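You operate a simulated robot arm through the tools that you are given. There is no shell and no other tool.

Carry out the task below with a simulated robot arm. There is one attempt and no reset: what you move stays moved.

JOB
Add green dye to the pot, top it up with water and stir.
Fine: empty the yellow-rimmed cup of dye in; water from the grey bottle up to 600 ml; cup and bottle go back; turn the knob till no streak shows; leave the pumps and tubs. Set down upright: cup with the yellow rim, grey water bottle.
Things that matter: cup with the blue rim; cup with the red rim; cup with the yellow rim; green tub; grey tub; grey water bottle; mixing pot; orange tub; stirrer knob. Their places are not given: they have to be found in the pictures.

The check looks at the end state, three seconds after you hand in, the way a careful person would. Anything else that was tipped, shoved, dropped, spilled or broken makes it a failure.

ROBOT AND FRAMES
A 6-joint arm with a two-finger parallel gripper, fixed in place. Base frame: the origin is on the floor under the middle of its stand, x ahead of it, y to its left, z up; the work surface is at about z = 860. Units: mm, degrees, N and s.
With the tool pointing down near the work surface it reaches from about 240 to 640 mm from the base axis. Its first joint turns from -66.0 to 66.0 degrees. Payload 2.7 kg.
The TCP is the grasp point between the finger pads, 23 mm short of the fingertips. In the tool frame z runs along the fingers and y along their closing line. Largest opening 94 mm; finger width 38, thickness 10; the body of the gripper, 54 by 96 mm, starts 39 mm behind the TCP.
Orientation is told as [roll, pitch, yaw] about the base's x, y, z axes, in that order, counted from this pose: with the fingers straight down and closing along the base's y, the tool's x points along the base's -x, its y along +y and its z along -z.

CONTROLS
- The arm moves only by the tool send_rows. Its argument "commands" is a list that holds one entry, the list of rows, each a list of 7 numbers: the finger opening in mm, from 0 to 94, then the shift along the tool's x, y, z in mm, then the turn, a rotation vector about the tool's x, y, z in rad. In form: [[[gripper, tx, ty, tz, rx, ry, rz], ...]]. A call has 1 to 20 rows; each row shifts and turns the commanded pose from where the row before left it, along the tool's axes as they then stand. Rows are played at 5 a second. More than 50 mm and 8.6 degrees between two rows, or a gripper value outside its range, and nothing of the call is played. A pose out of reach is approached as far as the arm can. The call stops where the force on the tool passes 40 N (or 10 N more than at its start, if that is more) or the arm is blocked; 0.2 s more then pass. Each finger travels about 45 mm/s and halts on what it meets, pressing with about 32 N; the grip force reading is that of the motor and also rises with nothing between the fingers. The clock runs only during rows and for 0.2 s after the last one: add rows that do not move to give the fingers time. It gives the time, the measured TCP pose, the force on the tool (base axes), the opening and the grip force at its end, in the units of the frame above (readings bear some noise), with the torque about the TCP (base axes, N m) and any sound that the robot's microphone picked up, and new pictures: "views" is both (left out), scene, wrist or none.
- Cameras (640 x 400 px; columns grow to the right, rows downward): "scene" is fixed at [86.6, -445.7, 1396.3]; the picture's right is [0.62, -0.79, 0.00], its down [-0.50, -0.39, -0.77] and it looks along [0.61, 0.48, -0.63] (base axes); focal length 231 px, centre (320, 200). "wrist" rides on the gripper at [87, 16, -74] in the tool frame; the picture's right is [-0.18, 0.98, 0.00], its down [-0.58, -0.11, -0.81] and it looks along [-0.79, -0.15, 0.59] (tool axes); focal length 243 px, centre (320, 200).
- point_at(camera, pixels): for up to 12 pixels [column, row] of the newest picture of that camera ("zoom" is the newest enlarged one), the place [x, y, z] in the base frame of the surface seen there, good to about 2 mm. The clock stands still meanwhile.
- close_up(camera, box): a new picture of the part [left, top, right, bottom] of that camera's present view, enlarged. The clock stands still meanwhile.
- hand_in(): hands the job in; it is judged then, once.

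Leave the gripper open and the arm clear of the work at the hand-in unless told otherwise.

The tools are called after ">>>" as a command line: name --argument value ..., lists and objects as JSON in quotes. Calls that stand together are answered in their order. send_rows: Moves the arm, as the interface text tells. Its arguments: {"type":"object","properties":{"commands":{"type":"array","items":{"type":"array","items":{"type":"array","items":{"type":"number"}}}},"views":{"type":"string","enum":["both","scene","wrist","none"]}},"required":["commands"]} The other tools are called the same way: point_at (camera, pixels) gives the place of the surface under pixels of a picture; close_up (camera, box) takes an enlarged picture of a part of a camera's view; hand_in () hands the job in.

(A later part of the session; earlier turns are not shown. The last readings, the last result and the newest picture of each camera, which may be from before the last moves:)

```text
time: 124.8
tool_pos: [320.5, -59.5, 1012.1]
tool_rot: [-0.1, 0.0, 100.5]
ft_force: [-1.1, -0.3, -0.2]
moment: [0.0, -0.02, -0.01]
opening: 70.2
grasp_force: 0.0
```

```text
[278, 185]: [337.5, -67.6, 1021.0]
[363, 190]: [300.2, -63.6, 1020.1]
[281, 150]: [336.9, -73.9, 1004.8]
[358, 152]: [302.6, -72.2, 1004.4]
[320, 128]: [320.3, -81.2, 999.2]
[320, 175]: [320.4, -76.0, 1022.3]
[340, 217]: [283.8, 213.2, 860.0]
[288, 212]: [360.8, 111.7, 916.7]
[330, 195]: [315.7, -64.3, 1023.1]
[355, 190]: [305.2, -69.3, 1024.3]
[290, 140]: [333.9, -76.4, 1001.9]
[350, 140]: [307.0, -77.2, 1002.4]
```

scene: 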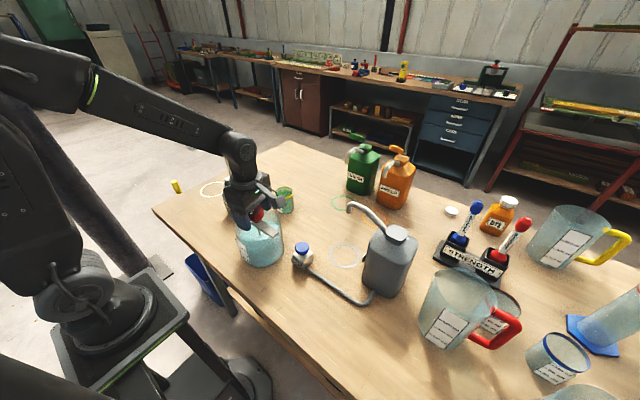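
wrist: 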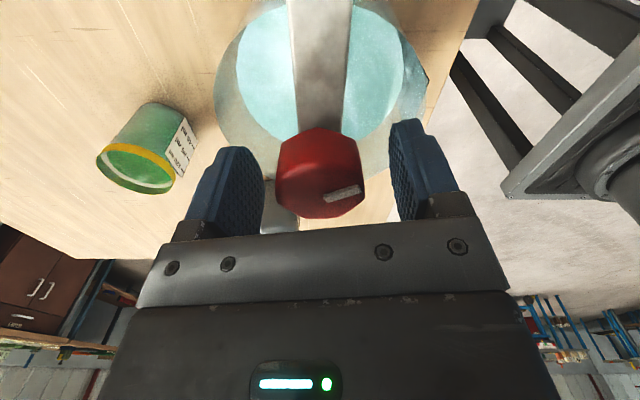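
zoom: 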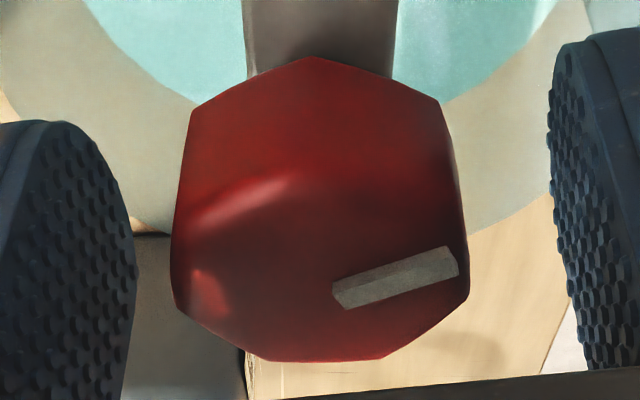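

The knob centre in arm coordinates is ≈(319.8,-59.6), where the tool now is. I rotate the open fingers back 180° around the knob (aligned again with its 7-sided shape).

>>> send_rows --commands '[[[74, 0, 0, 0, 0, 0, 0.1428], [74, 0, 0, 0, 0, 0, 0.1428], [74, 0, 0, 0, 0, 0, 0.1428], [74, 0, 0, 0, 0, 0, 0.1428], [74, 0, 0, 0, 0, 0, 0.1428], [74, 0, 0, 0, 0, 0, 0.1428], [74, 0, 0, 0, 0, 0, 0.1428], [74, 0, 0, 0, 0, 0, 0.1428], [74, 0, 0, 0, 0, 0, 0.1428], [74, 0, 0, 0, 0, 0, 0.1428], [74, 0, 0, 0, 0, 0, 0.1428]]]' --views "none"

>>> send_rows --commands '[[[74, 0, 0, 0, 0, 0, 0.1428], [74, 0, 0, 0, 0, 0, 0.1428], [74, 0, 0, 0, 0, 0, 0.1428], [74, 0, 0, 0, 0, 0, 0.1428], [74, 0, 0, 0, 0, 0, 0.1428], [74, 0, 0, 0, 0, 0, 0.1428], [74, 0, 0, 0, 0, 0, 0.1428], [74, 0, 0, 0, 0, 0, 0.1428], [74, 0, 0, 0, 0, 0, 0.1428], [74, 0, 0, 0, 0, 0, 0.1428], [74, 0, 0, 0, 0, 0, 0.1428], [74, 0, 0, 0, 0, 0, 0], [74, 0, 0, 0, 0, 0, 0]]]'

```text
time: 127.2
tool_pos: [319.7, -59.3, 1012.8]
tool_rot: [0.0, -0.1, 10.4]
ft_force: [-0.3, -0.9, -0.8]
moment: [0.02, -0.01, 0.01]
opening: 73.8
grasp_force: 0.1
```

```text
time: 130.0
tool_pos: [319.5, -59.4, 1013.0]
tool_rot: [0.1, 0.1, -79.4]
ft_force: [-0.1, -0.3, -1.0]
moment: [0.01, -0.01, 0.02]
opening: 73.6
grasp_force: 0.2
```

scene: 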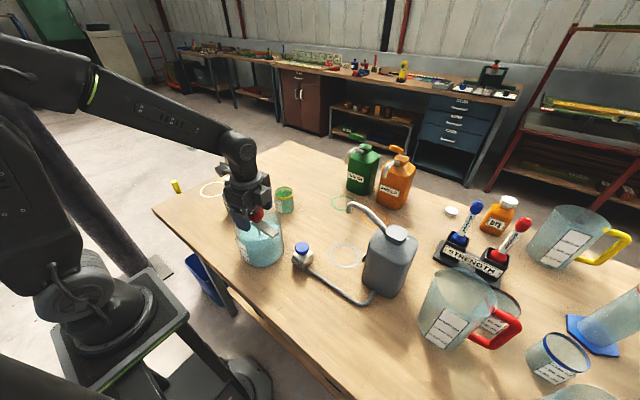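
wrist: 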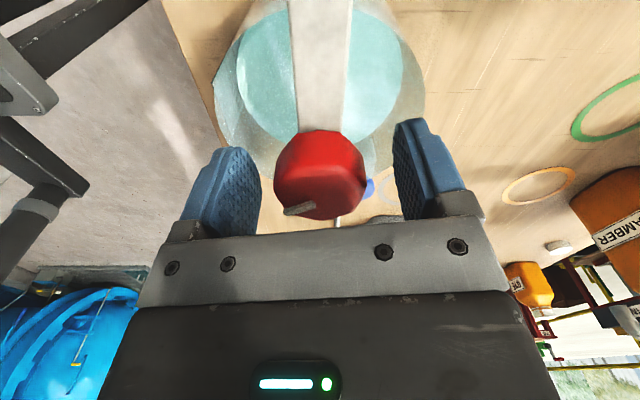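

Reached yaw −79°. Grip again, with the target opening closer to the knob width.

>>> send_rows --commands '[[[58, 0, 0, 0, 0, 0, 0], [46, 0, 0, 0, 0, 0, 0], [38, 0, 0, 0, 0, 0, 0], [38, 0, 0, 0, 0, 0, 0], [38, 0, 0, 0, 0, 0, 0]]]' --views "none"

```text
time: 131.2
tool_pos: [318.6, -58.7, 1012.8]
tool_rot: [0.1, 0.1, -79.5]
ft_force: [-0.6, -0.5, 1.7]
moment: [-0.07, 0.38, 0.01]
opening: 39.7
grasp_force: 44.9
```

Gripped at 39.7 mm with almost no side force. Turn +180° in two halves, first 90°.

>>> send_rows --commands '[[[38, 0, 0, 0, 0, 0, -0.1428], [38, 0, 0, 0, 0, 0, -0.1428], [38, 0, 0, 0, 0, 0, -0.1428], [38, 0, 0, 0, 0, 0, -0.1428], [38, 0, 0, 0, 0, 0, -0.1428], [38, 0, 0, 0, 0, 0, -0.1428], [38, 0, 0, 0, 0, 0, -0.1428], [38, 0, 0, 0, 0, 0, -0.1428], [38, 0, 0, 0, 0, 0, -0.1428], [38, 0, 0, 0, 0, 0, -0.1428], [38, 0, 0, 0, 0, 0, -0.1428]]]'

>>> close_up --camera "scene" --box '[228, 195, 292, 275]'

```text
time: 133.6
tool_pos: [319.8, -59.9, 1011.8]
tool_rot: [0.0, 0.0, 10.9]
ft_force: [-12.4, -12.4, 12.2]
moment: [0.37, 0.69, -0.04]
opening: 40.2
grasp_force: 44.6
```

scene: 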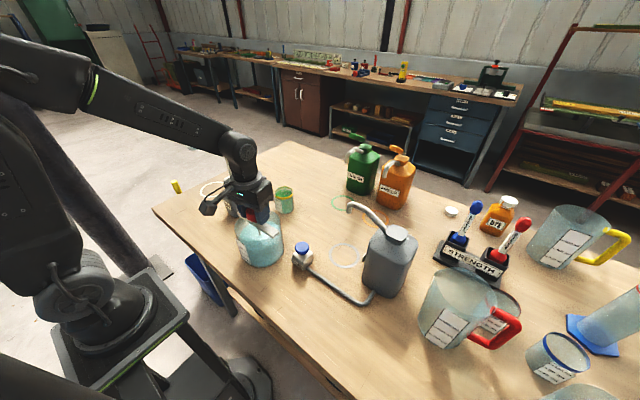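
wrist: 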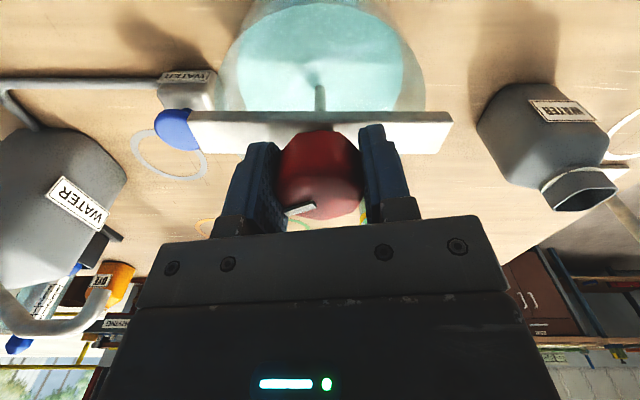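

```text
5.00 times, centred on (260, 235) of scene
```

zoom: 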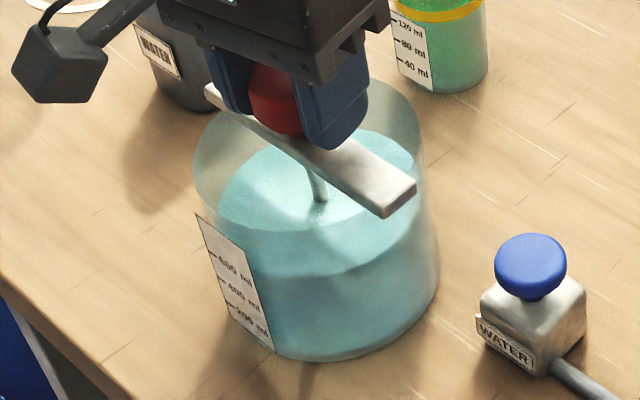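

Forces ≈(−12,−12,+12) N because the rotation axis is ~0.85 mm off. Correct by (−0.85,−0.85) mm and +0.3 mm up, then turn on 90°.

>>> send_rows --commands '[[[38, 0.5, -0.33, -0.15, 0, 0, 0], [38, 0.5, -0.34, -0.15, 0, 0, 0], [38, 0, 0, 0, 0, 0, 0]]]' --views "none"

```text
time: 134.4
tool_pos: [318.7, -59.7, 1012.1]
tool_rot: [0.0, -0.2, 10.7]
ft_force: [-1.0, -0.3, 3.3]
moment: [-0.62, 1.17, 0.0]
opening: 39.7
grasp_force: 44.8
```

Side forces are near zero now. Turn the next 90° about the knob's true axis (small compensating shifts per row).

>>> send_rows --commands '[[[38, 0.023, -0.119, 0, 0, 0, -0.1428], [38, 0.023, -0.119, 0, 0, 0, -0.1428], [38, 0.023, -0.119, 0, 0, 0, -0.1428], [38, 0.023, -0.119, 0, 0, 0, -0.1428], [38, 0.023, -0.119, 0, 0, 0, -0.1428], [38, 0.023, -0.119, 0, 0, 0, -0.1428], [38, 0.023, -0.119, 0, 0, 0, -0.1428], [38, 0.023, -0.119, 0, 0, 0, -0.1428], [38, 0.023, -0.119, 0, 0, 0, -0.1428], [38, 0.023, -0.119, 0, 0, 0, -0.1428], [38, 0.023, -0.119, 0, 0, 0, -0.1428]]]'

>>> close_up --camera "scene" --box '[228, 195, 292, 275]'

```text
time: 136.8
tool_pos: [319.8, -61.0, 1013.9]
tool_rot: [-0.2, 0.0, 100.7]
ft_force: [9.7, -4.0, -3.7]
moment: [0.03, 0.4, -0.57]
opening: 41.0
grasp_force: 44.7
```

scene: 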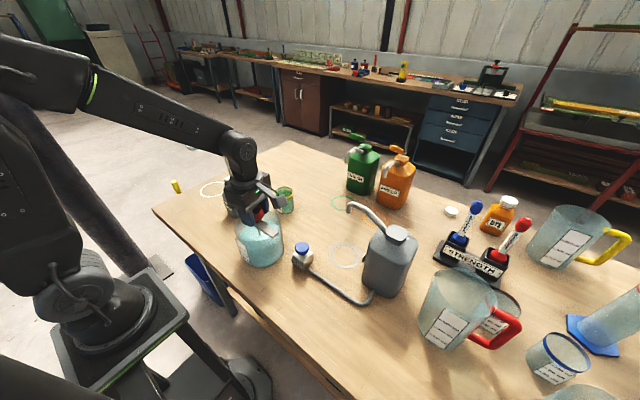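
wrist: 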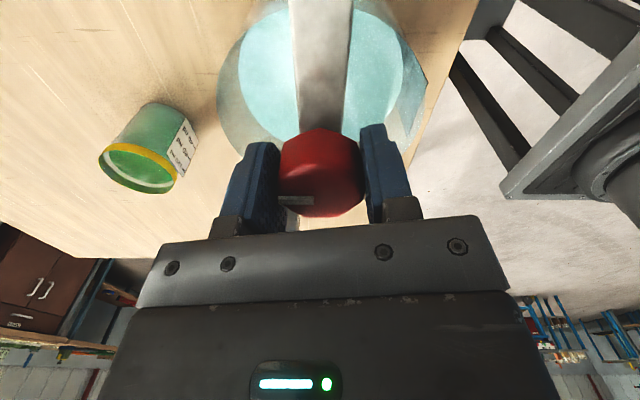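

```text
5.00 times, centred on (260, 235) of scene
```

zoom: 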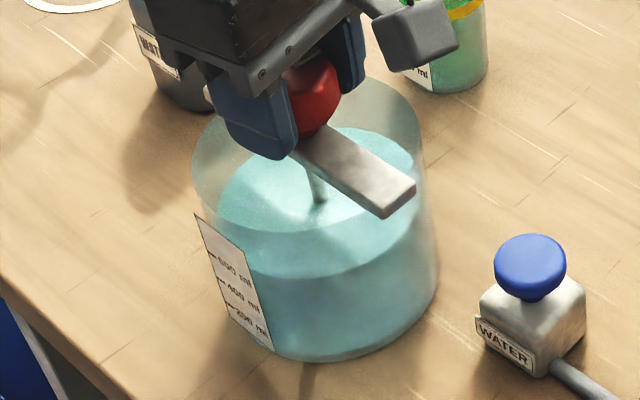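

Torque about z is −0.57 N·m and the knob seems to have slipped a bit in the pads – it may be near a stop. Look closely at the liquid for streaks before doing more.

>>> close_up --camera "scene" --box '[235, 215, 285, 270]'

>>> close_up --camera "wrist" --box '[210, 0, 430, 220]'

```text
7.27 times, centred on (260, 242) of scene
```

zoom: 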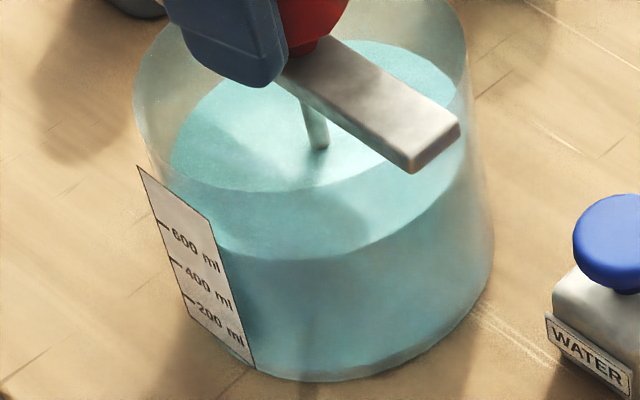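

```text
1.82 times, centred on (320, 110) of wrist
```

zoom: 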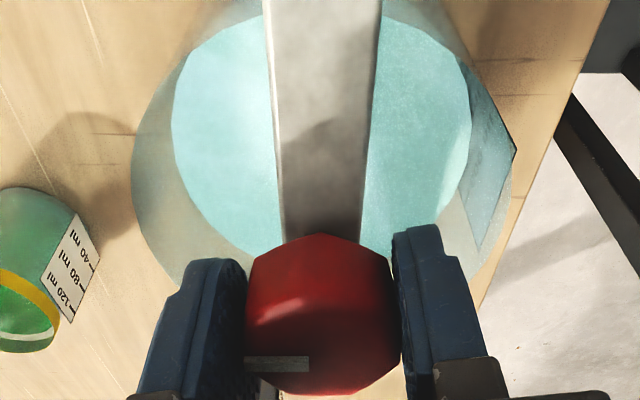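

Liquid looks uniform, no streak. To be sure it is properly mixed I'll stir more. First test whether the torque is a stop: turn back ~6° and read.

>>> send_rows --commands '[[[38, 0, 0, 0, 0, 0, 0.05], [38, 0, 0, 0, 0, 0, 0.05], [38, 0, 0, 0, 0, 0, 0]]]' --views "none"

>>> send_rows --commands '[[[38, 0, 0, 0, 0, 0, 0.05], [38, 0, 0, 0, 0, 0, 0.05], [38, 0, 0, 0, 0, 0, 0.05], [38, 0, 0, 0, 0, 0, 0.05], [38, 0, 0, 0, 0, 0, 0]]]' --views "wrist"

```text
time: 137.6
tool_pos: [318.9, -61.1, 1014.0]
tool_rot: [-0.2, 0.0, 94.9]
ft_force: [2.6, -4.8, 3.5]
moment: [-0.51, 0.0, -0.02]
opening: 41.6
grasp_force: 44.6
```

```text
time: 138.8
tool_pos: [319.9, -60.9, 1013.4]
tool_rot: [-0.3, -0.1, 83.5]
ft_force: [-2.7, -0.1, 34.6]
moment: [-0.15, 0.83, -0.02]
opening: 41.2
grasp_force: 45.3
```

wrist: 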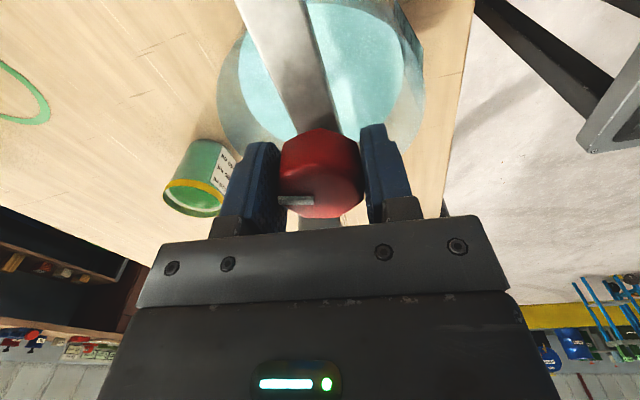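

Torque vanished on turning back: the knob has a stop after ≈270°. Fz has grown to 35 N, so release to relax.

>>> send_rows --commands '[[[45, 0, 0, 0, 0, 0, 0], [60, 0, 0, 0, 0, 0, 0], [74, 0, 0, 0, 0, 0, 0], [74, 0, 0, 0, 0, 0, 0]]]'

>>> close_up --camera "wrist" --box '[250, 100, 390, 230]'

>>> send_rows --commands '[[[74, 0, 0, 0, 0, 0, 0]]]' --views "none"

```text
time: 139.8
tool_pos: [318.7, -62.1, 1011.9]
tool_rot: [-0.1, 0.0, 83.4]
ft_force: [0.8, -0.1, -0.1]
moment: [-0.04, 0.01, 0.01]
opening: 74.1
grasp_force: 0.0
```

scene: 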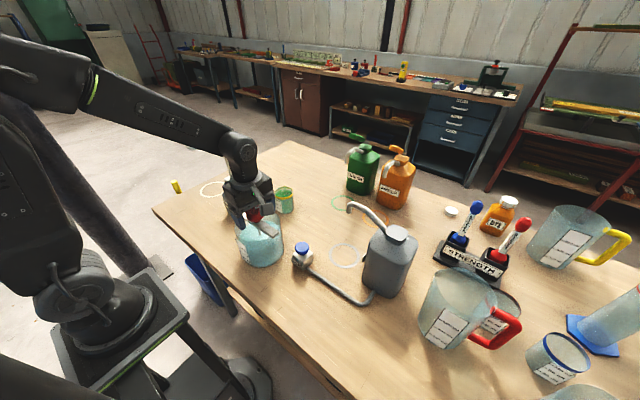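
wrist: 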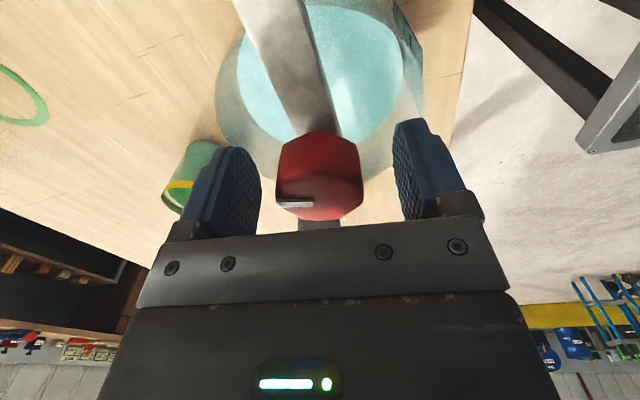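

```text
3.08 times, centred on (320, 165) of wrist
```

zoom: 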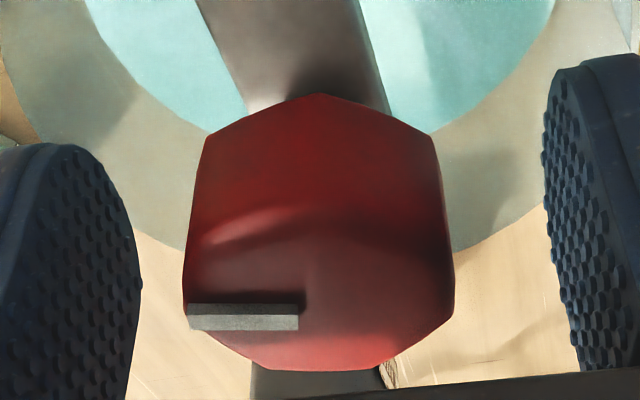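

```text
time: 140.2
tool_pos: [318.5, -61.7, 1012.9]
tool_rot: [-0.2, 0.0, 83.3]
ft_force: [-0.2, 0.3, -0.4]
moment: [-0.02, -0.01, 0.0]
opening: 74.2
grasp_force: 0.0
```

Released; free pose (318.6,-61.9). Measuring the knob's location and pot again.

>>> point_at --camera "zoom" --pixels '[[190, 285], [448, 285], [205, 150], [430, 150], [320, 100], [270, 365], [395, 355], [195, 317], [295, 317], [320, 290], [245, 40], [360, 40]]'

>>> close_up --camera "scene" --box '[228, 195, 292, 275]'

```text
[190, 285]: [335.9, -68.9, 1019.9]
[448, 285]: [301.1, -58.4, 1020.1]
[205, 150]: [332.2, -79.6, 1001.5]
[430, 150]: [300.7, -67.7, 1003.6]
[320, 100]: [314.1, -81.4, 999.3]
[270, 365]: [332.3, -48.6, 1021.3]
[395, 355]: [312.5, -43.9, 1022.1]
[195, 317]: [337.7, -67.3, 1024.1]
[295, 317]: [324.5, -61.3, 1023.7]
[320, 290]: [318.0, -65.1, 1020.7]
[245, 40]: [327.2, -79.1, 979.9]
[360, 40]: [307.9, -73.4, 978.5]
```

```text
5.00 times, centred on (260, 235) of scene
```

zoom: 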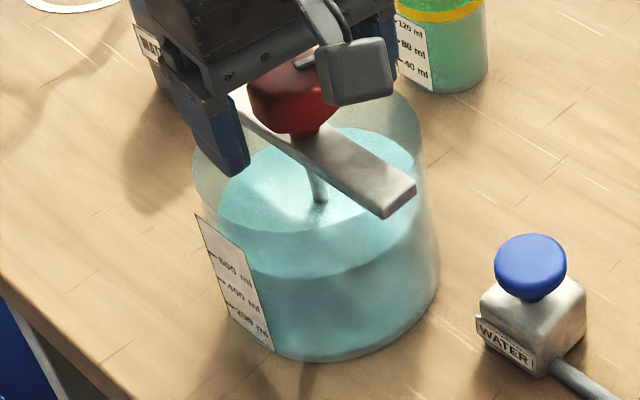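

Pot unmoved; pointer now at about −24°. Recentre (+0.6 mm y), align with a flat (−4.9° yaw), and regrip.

>>> send_rows --commands '[[[74, -0.6, 0.07, 0, 0, 0, 0.085], [74, 0, 0, 0, 0, 0, 0], [58, 0, 0, 0, 0, 0, 0], [46, 0, 0, 0, 0, 0, 0], [38, 0, 0, 0, 0, 0, 0], [38, 0, 0, 0, 0, 0, 0], [38, 0, 0, 0, 0, 0, 0]]]' --views "none"

```text
time: 141.8
tool_pos: [319.8, -59.5, 1011.9]
tool_rot: [-0.2, 0.1, 78.6]
ft_force: [12.2, -3.4, -4.5]
moment: [0.04, 0.13, -0.02]
opening: 41.5
grasp_force: 45.2
```

Fx 12 N: shift +0.8 mm in x, then turn clockwise 45° and read.

>>> send_rows --commands '[[[38, -0.16, -0.78, 0, 0, 0, 0], [38, 0, 0, 0, 0, 0, 0.13], [38, 0, 0, 0, 0, 0, 0.13], [38, 0, 0, 0, 0, 0, 0.13], [38, 0, 0, 0, 0, 0, 0.13], [38, 0, 0, 0, 0, 0, 0.13], [38, 0, 0, 0, 0, 0, 0.13]]]' --views "scene"

```text
time: 143.4
tool_pos: [319.7, -61.5, 1011.4]
tool_rot: [0.0, 0.0, 33.7]
ft_force: [-14.6, -6.2, 3.2]
moment: [-0.29, -0.84, 0.0]
opening: 41.7
grasp_force: 44.8
```

scene: 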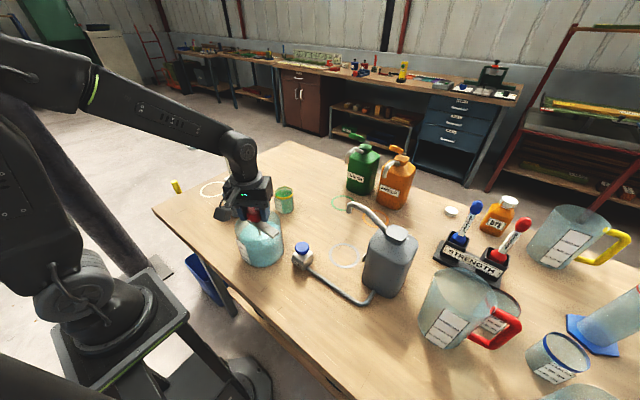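

Correct by (−1.0,−0.45) mm and turn on another 45°.

>>> send_rows --commands '[[[38, 1.08, 0.18, 0, 0, 0, 0], [38, 0, 0, 0, 0, 0, 0.13], [38, 0, 0, 0, 0, 0, 0.13], [38, 0, 0, 0, 0, 0, 0.13], [38, 0, 0, 0, 0, 0, 0.13], [38, 0, 0, 0, 0, 0, 0.13], [38, 0, 0, 0, 0, 0, 0.13]]]' --views "wrist"

```text
time: 145.0
tool_pos: [320.2, -58.9, 1012.4]
tool_rot: [0.1, -0.2, -11.0]
ft_force: [2.3, 21.6, -7.7]
moment: [-0.49, 0.26, 0.03]
opening: 41.5
grasp_force: 45.3
```

wrist: 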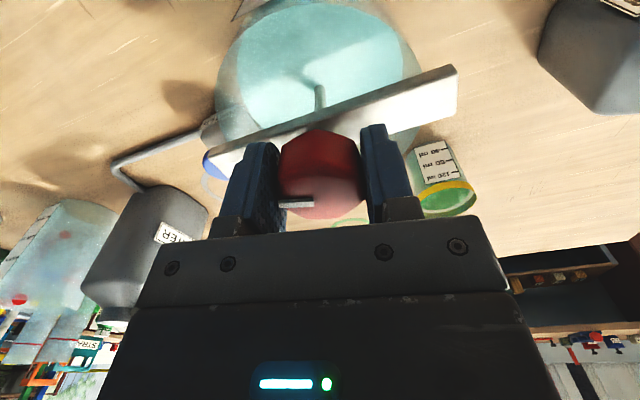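

Fy 21.6 N: the knob sits ~2 mm off the tool axis. Correct +1.5 mm in y, and continue with per-row compensation for that offset.

>>> send_rows --commands '[[[38, 0.15, 0.73, 0, 0, 0, 0], [38, 0.14, 0.74, 0, 0, 0, 0], [38, -0.075, 0.247, 0, 0, 0, 0.13], [38, -0.075, 0.247, 0, 0, 0, 0.13], [38, -0.075, 0.247, 0, 0, 0, 0.13], [38, -0.075, 0.247, 0, 0, 0, 0.13], [38, -0.075, 0.247, 0, 0, 0, 0.13], [38, -0.075, 0.247, 0, 0, 0, 0.13]]]' --views "wrist"

```text
time: 146.8
tool_pos: [320.4, -59.2, 1011.6]
tool_rot: [0.1, -0.1, -55.7]
ft_force: [-4.4, -9.5, -14.3]
moment: [-0.95, -0.98, -0.01]
opening: 41.8
grasp_force: 45.2
```

wrist: 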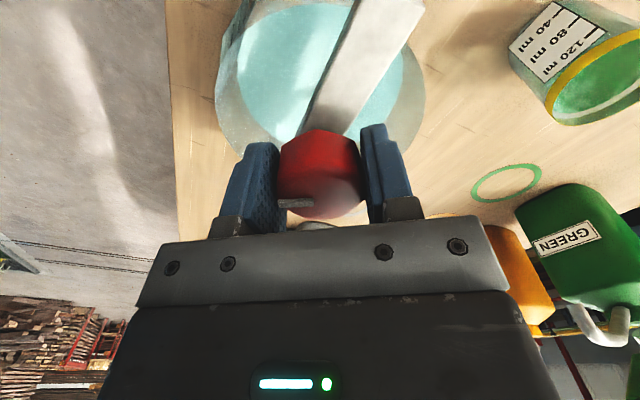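

Forces moderate. Continue another 40°, then check the liquid.

>>> send_rows --commands '[[[38, -0.06, 0.05, 0.2, 0, 0, 0.13], [38, -0.06, 0.1, 0.1, 0, 0, 0.13], [38, -0.075, 0.2, 0, 0, 0, 0.13], [38, -0.075, 0.247, 0, 0, 0, 0.13], [38, -0.075, 0.247, 0, 0, 0, 0.13]]]'

>>> close_up --camera "scene" --box '[228, 195, 292, 275]'

```text
time: 148.0
tool_pos: [320.6, -59.6, 1011.8]
tool_rot: [-0.2, 0.0, -92.9]
ft_force: [-28.4, -9.8, 15.1]
moment: [-1.01, -0.36, 0.0]
opening: 41.6
grasp_force: 44.9
```

scene: 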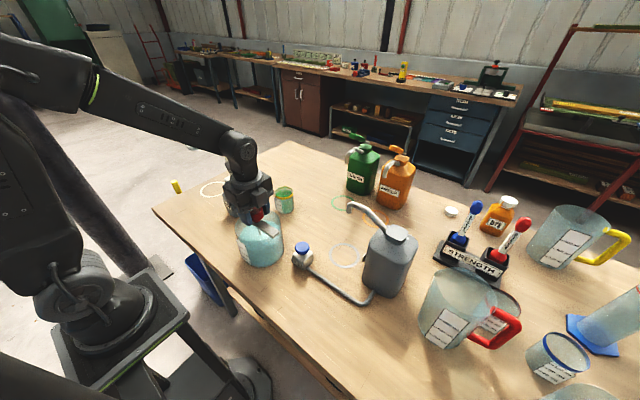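
wrist: 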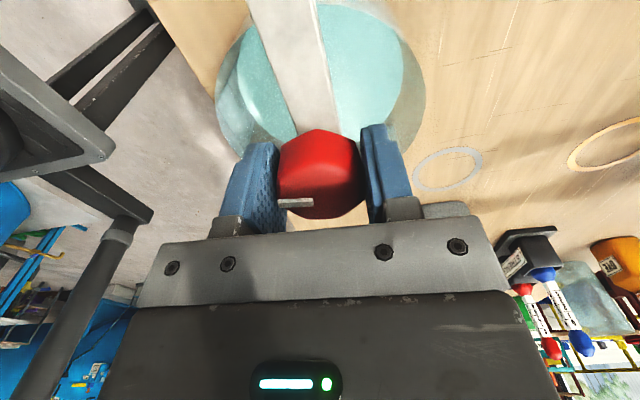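

```text
5.00 times, centred on (260, 235) of scene
```

zoom: 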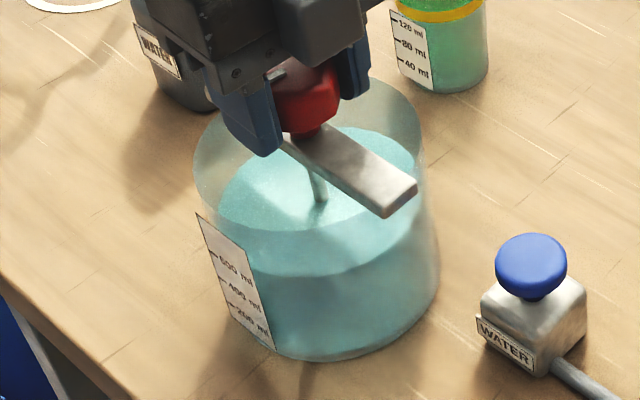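

Side force −28 N; release now.

>>> send_rows --commands '[[[45, 0, 0, 0, 0, 0, 0], [60, 0, 0, 0, 0, 0, 0], [80, 0, 0, 0, 0, 0, 0], [94, 0, 0, 0, 0, 0, 0], [94, 0, 0, 0, 0, 0, 0]]]'

>>> close_up --camera "scene" --box '[228, 195, 292, 275]'

>>> close_up --camera "wrist" --box '[200, 0, 440, 230]'

```text
time: 149.2
tool_pos: [321.5, -59.3, 1012.7]
tool_rot: [0.1, 0.0, -92.8]
ft_force: [0.5, -0.6, 0.3]
moment: [-0.01, -0.01, 0.02]
opening: 93.8
grasp_force: 0.0
```

scene: 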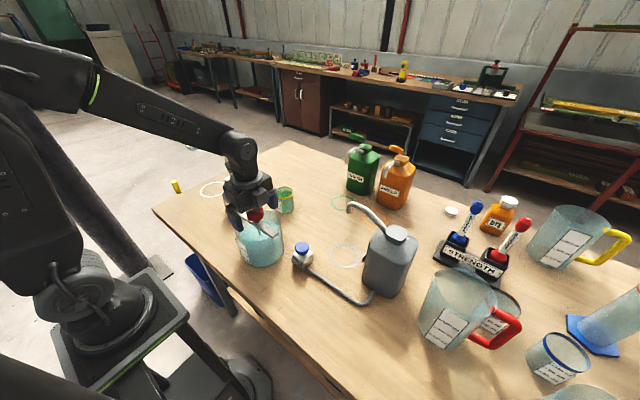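
wrist: 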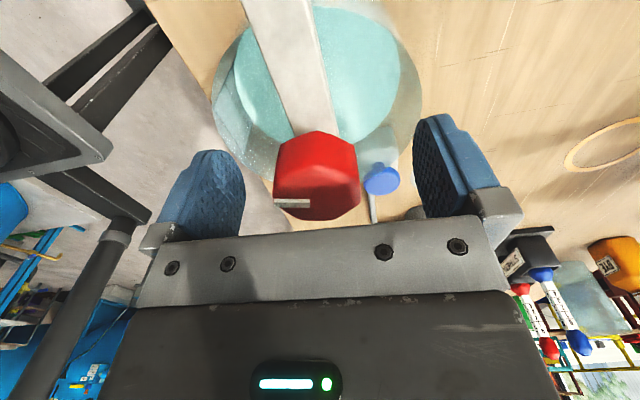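

```text
5.00 times, centred on (260, 235) of scene
```

zoom: 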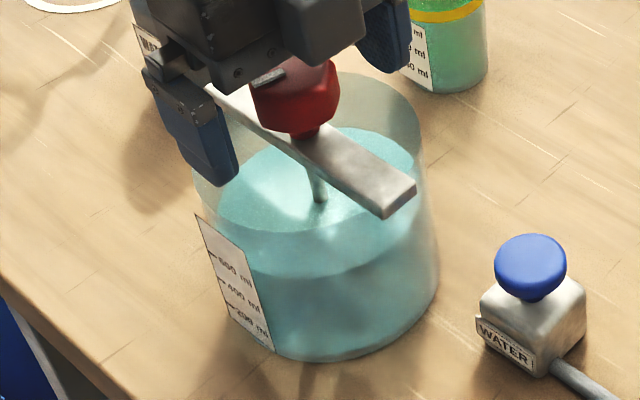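

```text
1.74 times, centred on (320, 115) of wrist
```

zoom: 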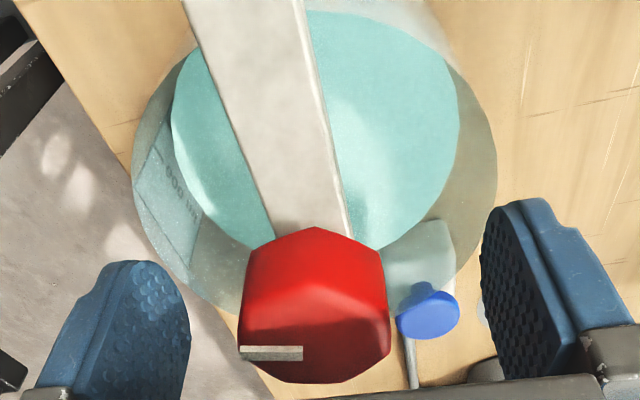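

No streak visible and the pot is in place. I'll do some more stirring to be safe, but better centred. Measuring pointer ends and knob vertices for that.

>>> point_at --camera "zoom" --pixels '[[242, 353], [298, 353], [245, 330], [386, 325], [275, 376], [345, 380], [380, 355], [315, 335], [255, 262], [375, 262], [316, 230], [330, 300]]'

```text
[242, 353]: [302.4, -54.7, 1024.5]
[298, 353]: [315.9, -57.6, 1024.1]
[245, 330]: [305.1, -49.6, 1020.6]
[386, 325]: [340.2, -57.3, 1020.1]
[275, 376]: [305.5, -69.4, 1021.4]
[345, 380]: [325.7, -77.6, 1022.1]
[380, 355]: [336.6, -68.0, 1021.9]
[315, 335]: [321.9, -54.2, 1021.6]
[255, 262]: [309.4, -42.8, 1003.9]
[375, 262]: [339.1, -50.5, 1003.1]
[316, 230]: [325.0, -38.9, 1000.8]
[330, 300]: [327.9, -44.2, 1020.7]
```

Knob centre ≈(319.7,-60.5), pointer at 168°. Move to (318.7,-60.5) (allowing for the flat/vertex offset), yaw +3.6°, and grip.

>>> send_rows --commands '[[[74, -1.34, -2.74, 0, 0, 0, -0.063], [74, 0, 0, 0, 0, 0, 0], [58, 0, 0, 0, 0, 0, 0], [46, 0, 0, 0, 0, 0, 0], [38, 0, 0, 0, 0, 0, 0], [38, 0, 0, 0, 0, 0, 0], [38, 0, 0, 0, 0, 0, 0]]]' --views "none"

```text
time: 150.8
tool_pos: [319.6, -60.4, 1012.3]
tool_rot: [0.2, 0.0, -89.2]
ft_force: [8.4, -2.4, -0.2]
moment: [-0.04, 0.06, -0.01]
opening: 41.3
grasp_force: 3.7
```

Fx 8 N: shift +0.5 mm in x, then turn counter-clockwise 90° with compensation.

>>> send_rows --commands '[[[38, 0, 0.5, 0, 0, 0, 0], [38, -0.13, 0, 0, 0, 0, -0.13], [38, -0.13, 0, 0, 0, 0, -0.13], [38, -0.13, 0, 0, 0, 0, -0.13], [38, -0.13, 0, 0, 0, 0, -0.13], [38, -0.13, 0, 0, 0, 0, -0.13], [38, -0.13, 0, 0, 0, 0, -0.13], [38, -0.13, 0, 0, 0, 0, -0.13]]]' --views "scene"

```text
time: 152.6
tool_pos: [318.8, -60.5, 1012.8]
tool_rot: [0.1, 0.0, -36.9]
ft_force: [4.5, 6.6, -3.0]
moment: [-0.13, 0.0, 0.03]
opening: 41.5
grasp_force: 3.9
```

scene: 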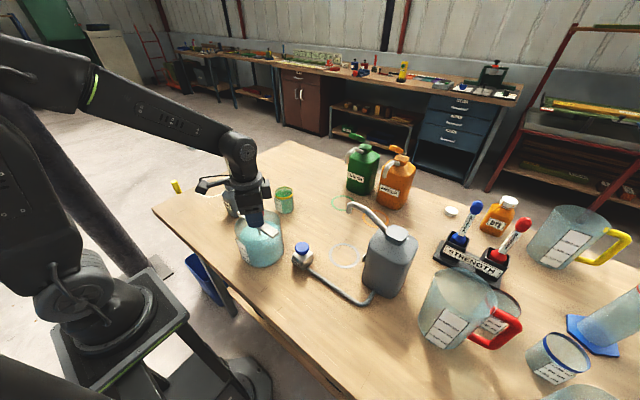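

Forces are small now. Continue 50° more and check in the wrist view that the knob follows.

>>> send_rows --commands '[[[38, -0.13, 0, 0, 0, 0, -0.13], [38, -0.13, 0, 0, 0, 0, -0.13], [38, -0.13, 0, 0, 0, 0, -0.13], [38, -0.13, 0, 0, 0, 0, -0.13], [38, -0.13, 0, 0, 0, 0, -0.13], [38, -0.13, 0, 0, 0, 0, -0.13], [38, -0.13, 0, 0, 0, 0, -0.13]]]' --views "both"

```text
time: 154.2
tool_pos: [319.9, -60.6, 1011.9]
tool_rot: [-0.1, -0.2, 15.3]
ft_force: [-1.2, 6.0, 1.2]
moment: [0.1, 0.06, -0.01]
opening: 40.6
grasp_force: 3.0
```

scene: 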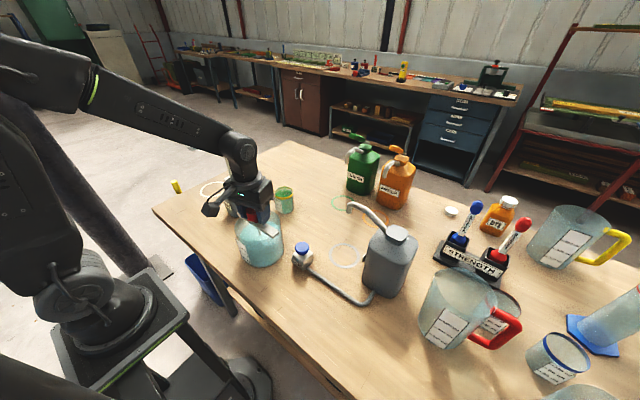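
wrist: 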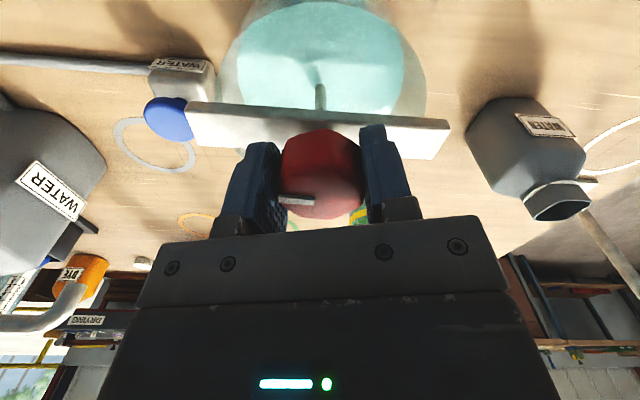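

Knob follows with low forces. Continue 60° more (stay short of the stop).

>>> send_rows --commands '[[[38, -0.1, 0.1, 0, 0, 0, -0.13], [38, -0.1, 0.1, 0, 0, 0, -0.13], [38, -0.1, 0.1, 0, 0, 0, -0.13], [38, -0.13, 0, 0, 0, 0, -0.13], [38, -0.13, 0, 0, 0, 0, -0.13], [38, -0.13, 0, 0, 0, 0, -0.13], [38, -0.13, 0, 0, 0, 0, -0.13]]]' --views "none"

```text
time: 155.8
tool_pos: [320.0, -60.3, 1012.0]
tool_rot: [-0.1, 0.0, 67.4]
ft_force: [-4.8, -10.2, -5.4]
moment: [0.36, -0.43, 0.03]
opening: 40.1
grasp_force: 45.5
```

Now turn back clockwise ~104°, compensating the other way.

>>> send_rows --commands '[[[38, 0.13, -0.1, 0, 0, 0, 0.13], [38, 0.13, -0.1, 0, 0, 0, 0.13], [38, 0.13, -0.1, 0, 0, 0, 0.13], [38, 0.13, -0.1, 0, 0, 0, 0.13], [38, 0.13, 0, 0, 0, 0, 0.13], [38, 0.13, 0, 0, 0, 0, 0.13], [38, 0.13, 0, 0, 0, 0, 0.13], [38, 0.13, 0, 0, 0, 0, 0.13], [38, 0.13, 0, 0, 0, 0, 0.13], [38, 0.13, 0, 0, 0, 0, 0.13], [38, 0.13, 0, 0, 0, 0, 0.13], [38, 0.13, 0, 0, 0, 0, 0.13], [38, 0.13, 0, 0, 0, 0, 0.13], [38, 0.13, 0, 0, 0, 0, 0.13]]]' --views "none"

```text
time: 159.0
tool_pos: [320.4, -61.0, 1012.4]
tool_rot: [0.2, -0.1, -37.1]
ft_force: [4.4, 7.5, -1.2]
moment: [-0.85, 0.77, -0.03]
opening: 40.1
grasp_force: 45.4
stopped in row 14: the force on the tool passed its limit at 41 N (the readings are from after the stop); the commanded pose is now the measured one
```

A force peak (41 N) stopped the last row. Release and inspect the pot.

>>> send_rows --commands '[[[45, 0, 0, 0, 0, 0, 0], [60, 0, 0, 0, 0, 0, 0], [80, 0, 0, 0, 0, 0, 0], [94, 0, 0, 0, 0, 0, 0], [94, 0, 0, 0, 0, 0, 0]]]'

>>> close_up --camera "scene" --box '[228, 195, 292, 275]'

```text
time: 160.2
tool_pos: [319.3, -60.4, 1012.0]
tool_rot: [0.2, -0.1, -37.2]
ft_force: [-0.8, -0.4, -0.2]
moment: [0.0, 0.02, -0.04]
opening: 94.0
grasp_force: 0.0
```

scene: 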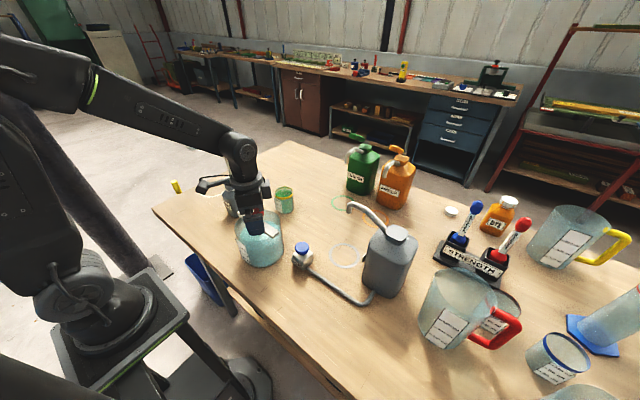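
wrist: 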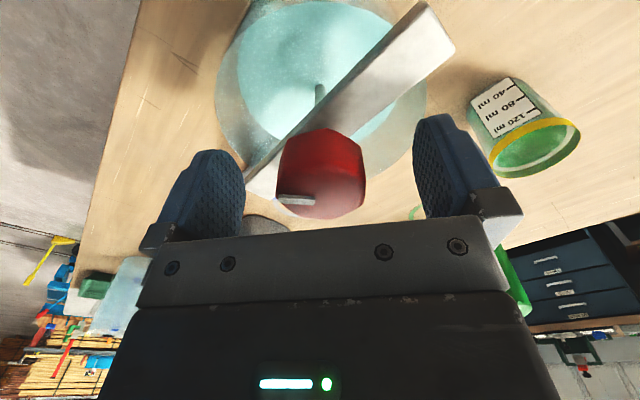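

```text
5.00 times, centred on (260, 235) of scene
```

zoom: 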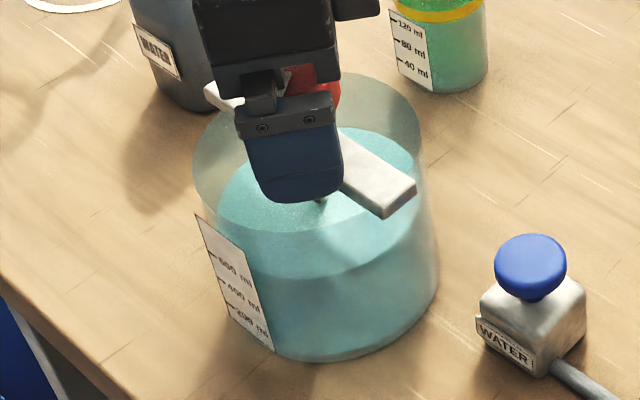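

The pot is in place and the liquid is even. Rise straight up 160 mm off the knob and look unobstructed.

>>> send_rows --commands '[[[94, 0, 0, -10, 0, 0, 0], [94, 0, 0, -25, 0, 0, 0], [94, 0, 0, -40, 0, 0, 0], [94, 0, 0, -40, 0, 0, 0], [94, 0, 0, -40, 0, 0, 0], [94, 0, 0, -20, 0, 0, 0], [94, 0, 0, 0, 0, 0, 0]]]'

>>> close_up --camera "scene" --box '[228, 195, 292, 275]'

>>> point_at --camera "zoom" --pixels '[[270, 195], [260, 210], [290, 205], [355, 205], [250, 215], [340, 195], [280, 180], [260, 195], [300, 195], [285, 215], [265, 180]]'

>>> close_up --camera "wrist" --box '[200, 0, 440, 150]'

```text
time: 161.8
tool_pos: [316.2, -59.8, 1187.1]
tool_rot: [0.2, 0.0, -37.2]
ft_force: [0.2, 0.1, 0.5]
moment: [0.02, 0.0, 0.02]
opening: 93.8
grasp_force: 0.0
```

scene: 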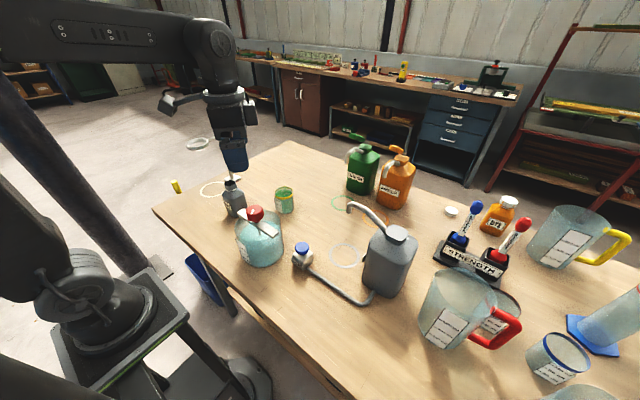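
wrist: 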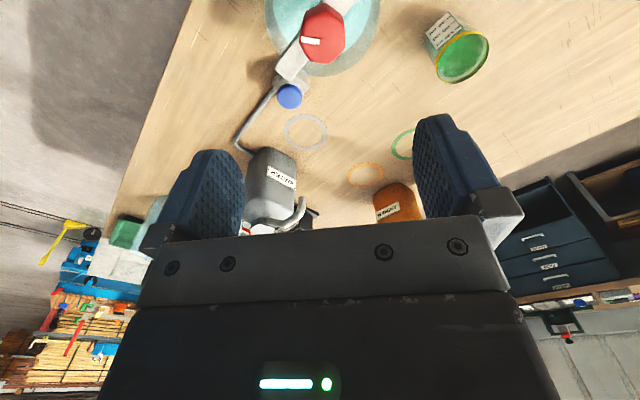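

```text
5.00 times, centred on (260, 235) of scene
```

zoom: 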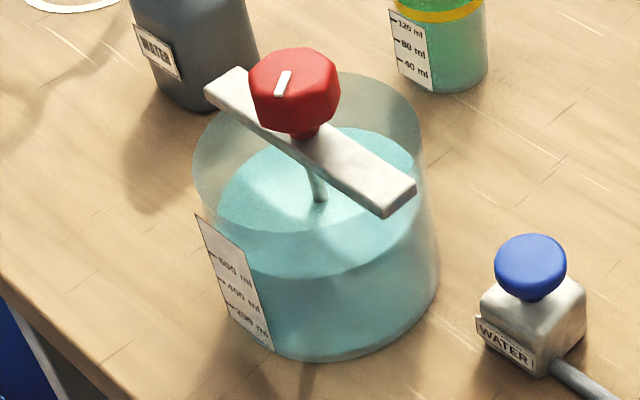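

```text
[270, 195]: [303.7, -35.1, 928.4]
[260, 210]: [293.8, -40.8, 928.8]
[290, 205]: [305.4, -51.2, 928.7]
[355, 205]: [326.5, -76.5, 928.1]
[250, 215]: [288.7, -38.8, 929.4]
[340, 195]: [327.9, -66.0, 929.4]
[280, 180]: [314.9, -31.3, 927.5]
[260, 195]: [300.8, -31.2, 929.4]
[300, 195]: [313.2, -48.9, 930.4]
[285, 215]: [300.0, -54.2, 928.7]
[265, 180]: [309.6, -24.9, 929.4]
```

```text
2.67 times, centred on (320, 75) of wrist
```

zoom: 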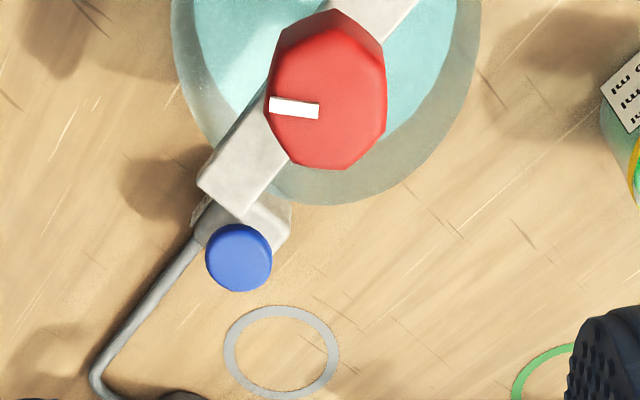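

Level 928.9 (≈603–612 ml), liquid even. Now check the cup's inside for any remainder with the wrist camera.

>>> close_up --camera "wrist" --box '[415, 0, 500, 95]'

>>> point_at --camera "wrist" --pixels '[[462, 55], [470, 50], [455, 60], [465, 65], [475, 60], [450, 68], [460, 72], [440, 60], [484, 45]]'

```text
4.21 times, centred on (458, 48) of wrist
```

zoom: 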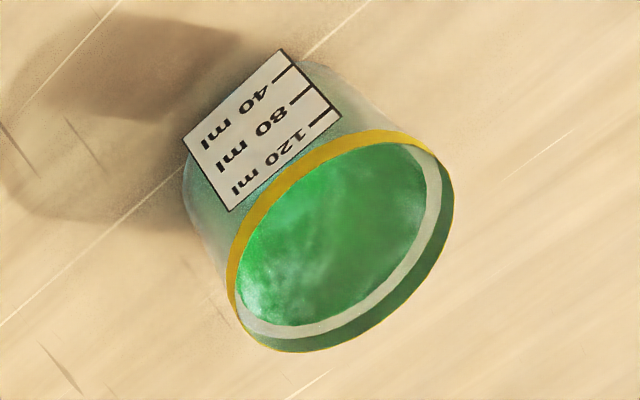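

```text
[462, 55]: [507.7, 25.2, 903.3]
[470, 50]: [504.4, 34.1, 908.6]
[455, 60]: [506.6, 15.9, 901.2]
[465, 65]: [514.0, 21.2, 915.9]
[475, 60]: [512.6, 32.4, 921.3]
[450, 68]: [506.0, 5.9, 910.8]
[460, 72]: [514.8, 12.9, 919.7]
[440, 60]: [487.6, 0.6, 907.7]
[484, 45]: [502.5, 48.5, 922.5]
```

The points all hit the inner wall; the bottom isn't visible from here. Move to (385,20,1167) at yaw 0 for a steeper view into the cup.

>>> send_rows --commands '[[[94, 0, 0, 0, 0, 0, -0.13], [94, 0, 0, 0, 0, 0, -0.13], [94, 0, 0, 0, 0, 0, -0.13], [94, 0, 0, 0, 0, 0, -0.13], [94, 0, 0, 0, 0, 0, -0.13], [94, -24, 27, 5, 0, 0, 0], [94, -24, 27, 5, 0, 0, 0], [94, -24, 27, 5, 0, 0, 0], [94, 0, 0, 0, 0, 0, 0], [94, 0, 0, 0, 0, 0, 0]]]'

>>> close_up --camera "wrist" --box '[280, 50, 380, 150]'

```text
time: 164.0
tool_pos: [390.2, 20.1, 1173.1]
tool_rot: [0.1, -0.1, 0.1]
ft_force: [-0.3, -0.2, -0.6]
moment: [-0.03, -0.03, 0.04]
opening: 93.8
grasp_force: 0.1
```

scene: 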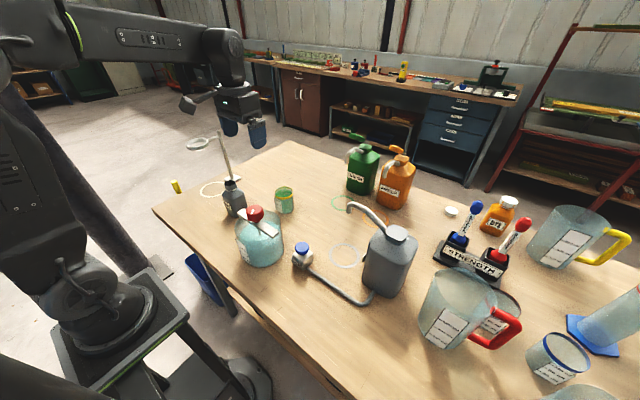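
wrist: 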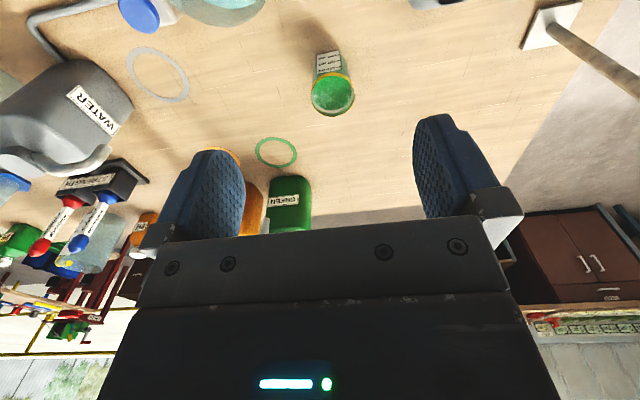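

```text
4.00 times, centred on (330, 100) of wrist
```

zoom: 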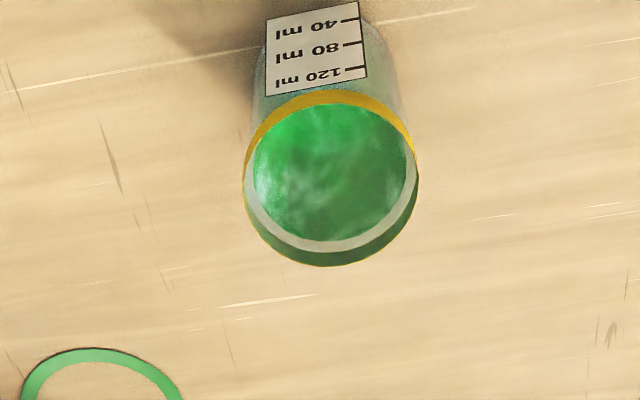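

Query depths inside the cup.

>>> point_at --camera "zoom" --pixels '[[330, 110], [330, 125], [330, 140], [330, 160], [330, 180], [330, 200], [330, 220], [300, 150], [370, 150], [280, 170], [390, 170], [330, 245]]'

```text
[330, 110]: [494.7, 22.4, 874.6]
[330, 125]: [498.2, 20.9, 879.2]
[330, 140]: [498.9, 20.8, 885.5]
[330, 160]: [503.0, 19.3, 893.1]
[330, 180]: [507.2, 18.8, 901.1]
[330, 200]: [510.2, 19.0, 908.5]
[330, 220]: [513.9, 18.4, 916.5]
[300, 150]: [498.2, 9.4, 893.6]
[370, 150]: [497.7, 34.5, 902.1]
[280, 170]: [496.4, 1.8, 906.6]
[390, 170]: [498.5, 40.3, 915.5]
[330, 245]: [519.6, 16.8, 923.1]
```

The inside is a cone-shaped stain (radius grows linearly with height from the floor centre), i.e. a residue film, no flat liquid surface. I check the cup's tick heights to judge how much dye was in it at the start (surface was at ≈882).

>>> point_at --camera "zoom" --pixels '[[352, 68], [356, 68], [350, 44], [356, 43], [350, 18], [355, 17]]'

>>> close_up --camera "scene" --box '[262, 178, 304, 218]'

>>> point_at --camera "zoom" --pixels '[[237, 210], [240, 211], [243, 250], [247, 251], [250, 290], [254, 291]]'

```text
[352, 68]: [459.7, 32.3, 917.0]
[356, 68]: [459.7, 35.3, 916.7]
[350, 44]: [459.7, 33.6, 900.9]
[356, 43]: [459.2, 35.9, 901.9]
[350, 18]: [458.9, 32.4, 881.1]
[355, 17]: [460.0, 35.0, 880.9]
```

```text
10.00 times, centred on (283, 198) of scene
```

zoom: 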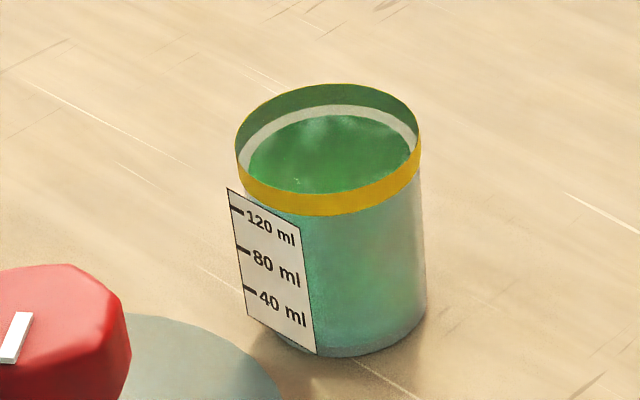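

```text
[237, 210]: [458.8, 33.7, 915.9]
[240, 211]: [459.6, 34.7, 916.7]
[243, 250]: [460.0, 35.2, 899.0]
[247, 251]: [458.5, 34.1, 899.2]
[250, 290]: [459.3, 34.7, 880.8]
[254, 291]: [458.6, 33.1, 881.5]
```

The 40 ml tick is at 881, so the cup held ≈40 ml and the pot's rise matches. Final close look at the liquid for any streak.

>>> close_up --camera "scene" --box '[235, 215, 285, 270]'

>>> close_up --camera "scene" --box '[170, 130, 400, 310]'

```text
7.27 times, centred on (260, 242) of scene
```

zoom: 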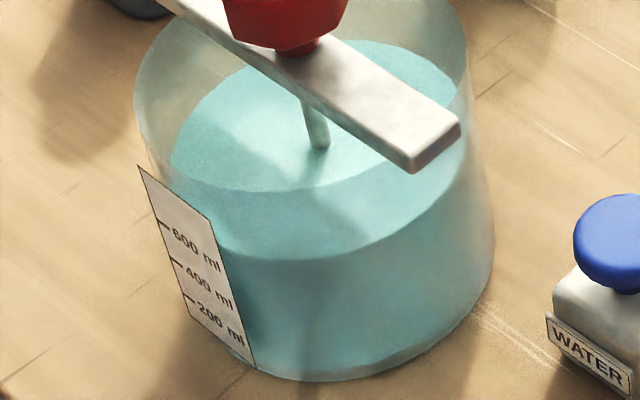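

```text
2.22 times, centred on (285, 220) of scene
```

zoom: 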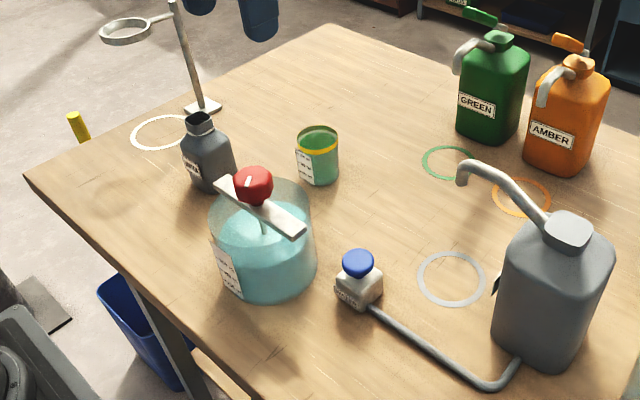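

Liquid is uniform, no streak, table dry, cup and bottle upright on their places. Move the arm up to its starting area, gripper open.

>>> send_rows --commands '[[[94, 10, -20, -20, 0, 0, 0], [94, 10, -20, -25, 0, 0, 0], [94, 8, -23, -25, 0, 0, 0], [94, 0, 0, 0, 0, 0, 0], [94, 0, 0, 0, 0, 0, 0]]]'

```text
time: 165.2
tool_pos: [362.6, -41.2, 1240.1]
tool_rot: [0.1, -0.1, 0.2]
ft_force: [0.4, 0.6, 0.4]
moment: [0.01, 0.01, 0.01]
opening: 93.9
grasp_force: 0.1
```

scene: 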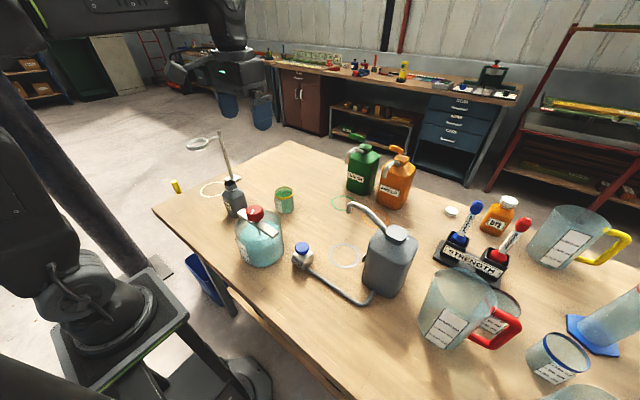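
wrist: 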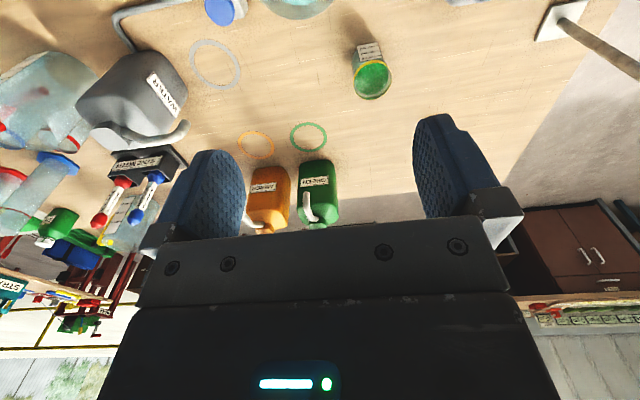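

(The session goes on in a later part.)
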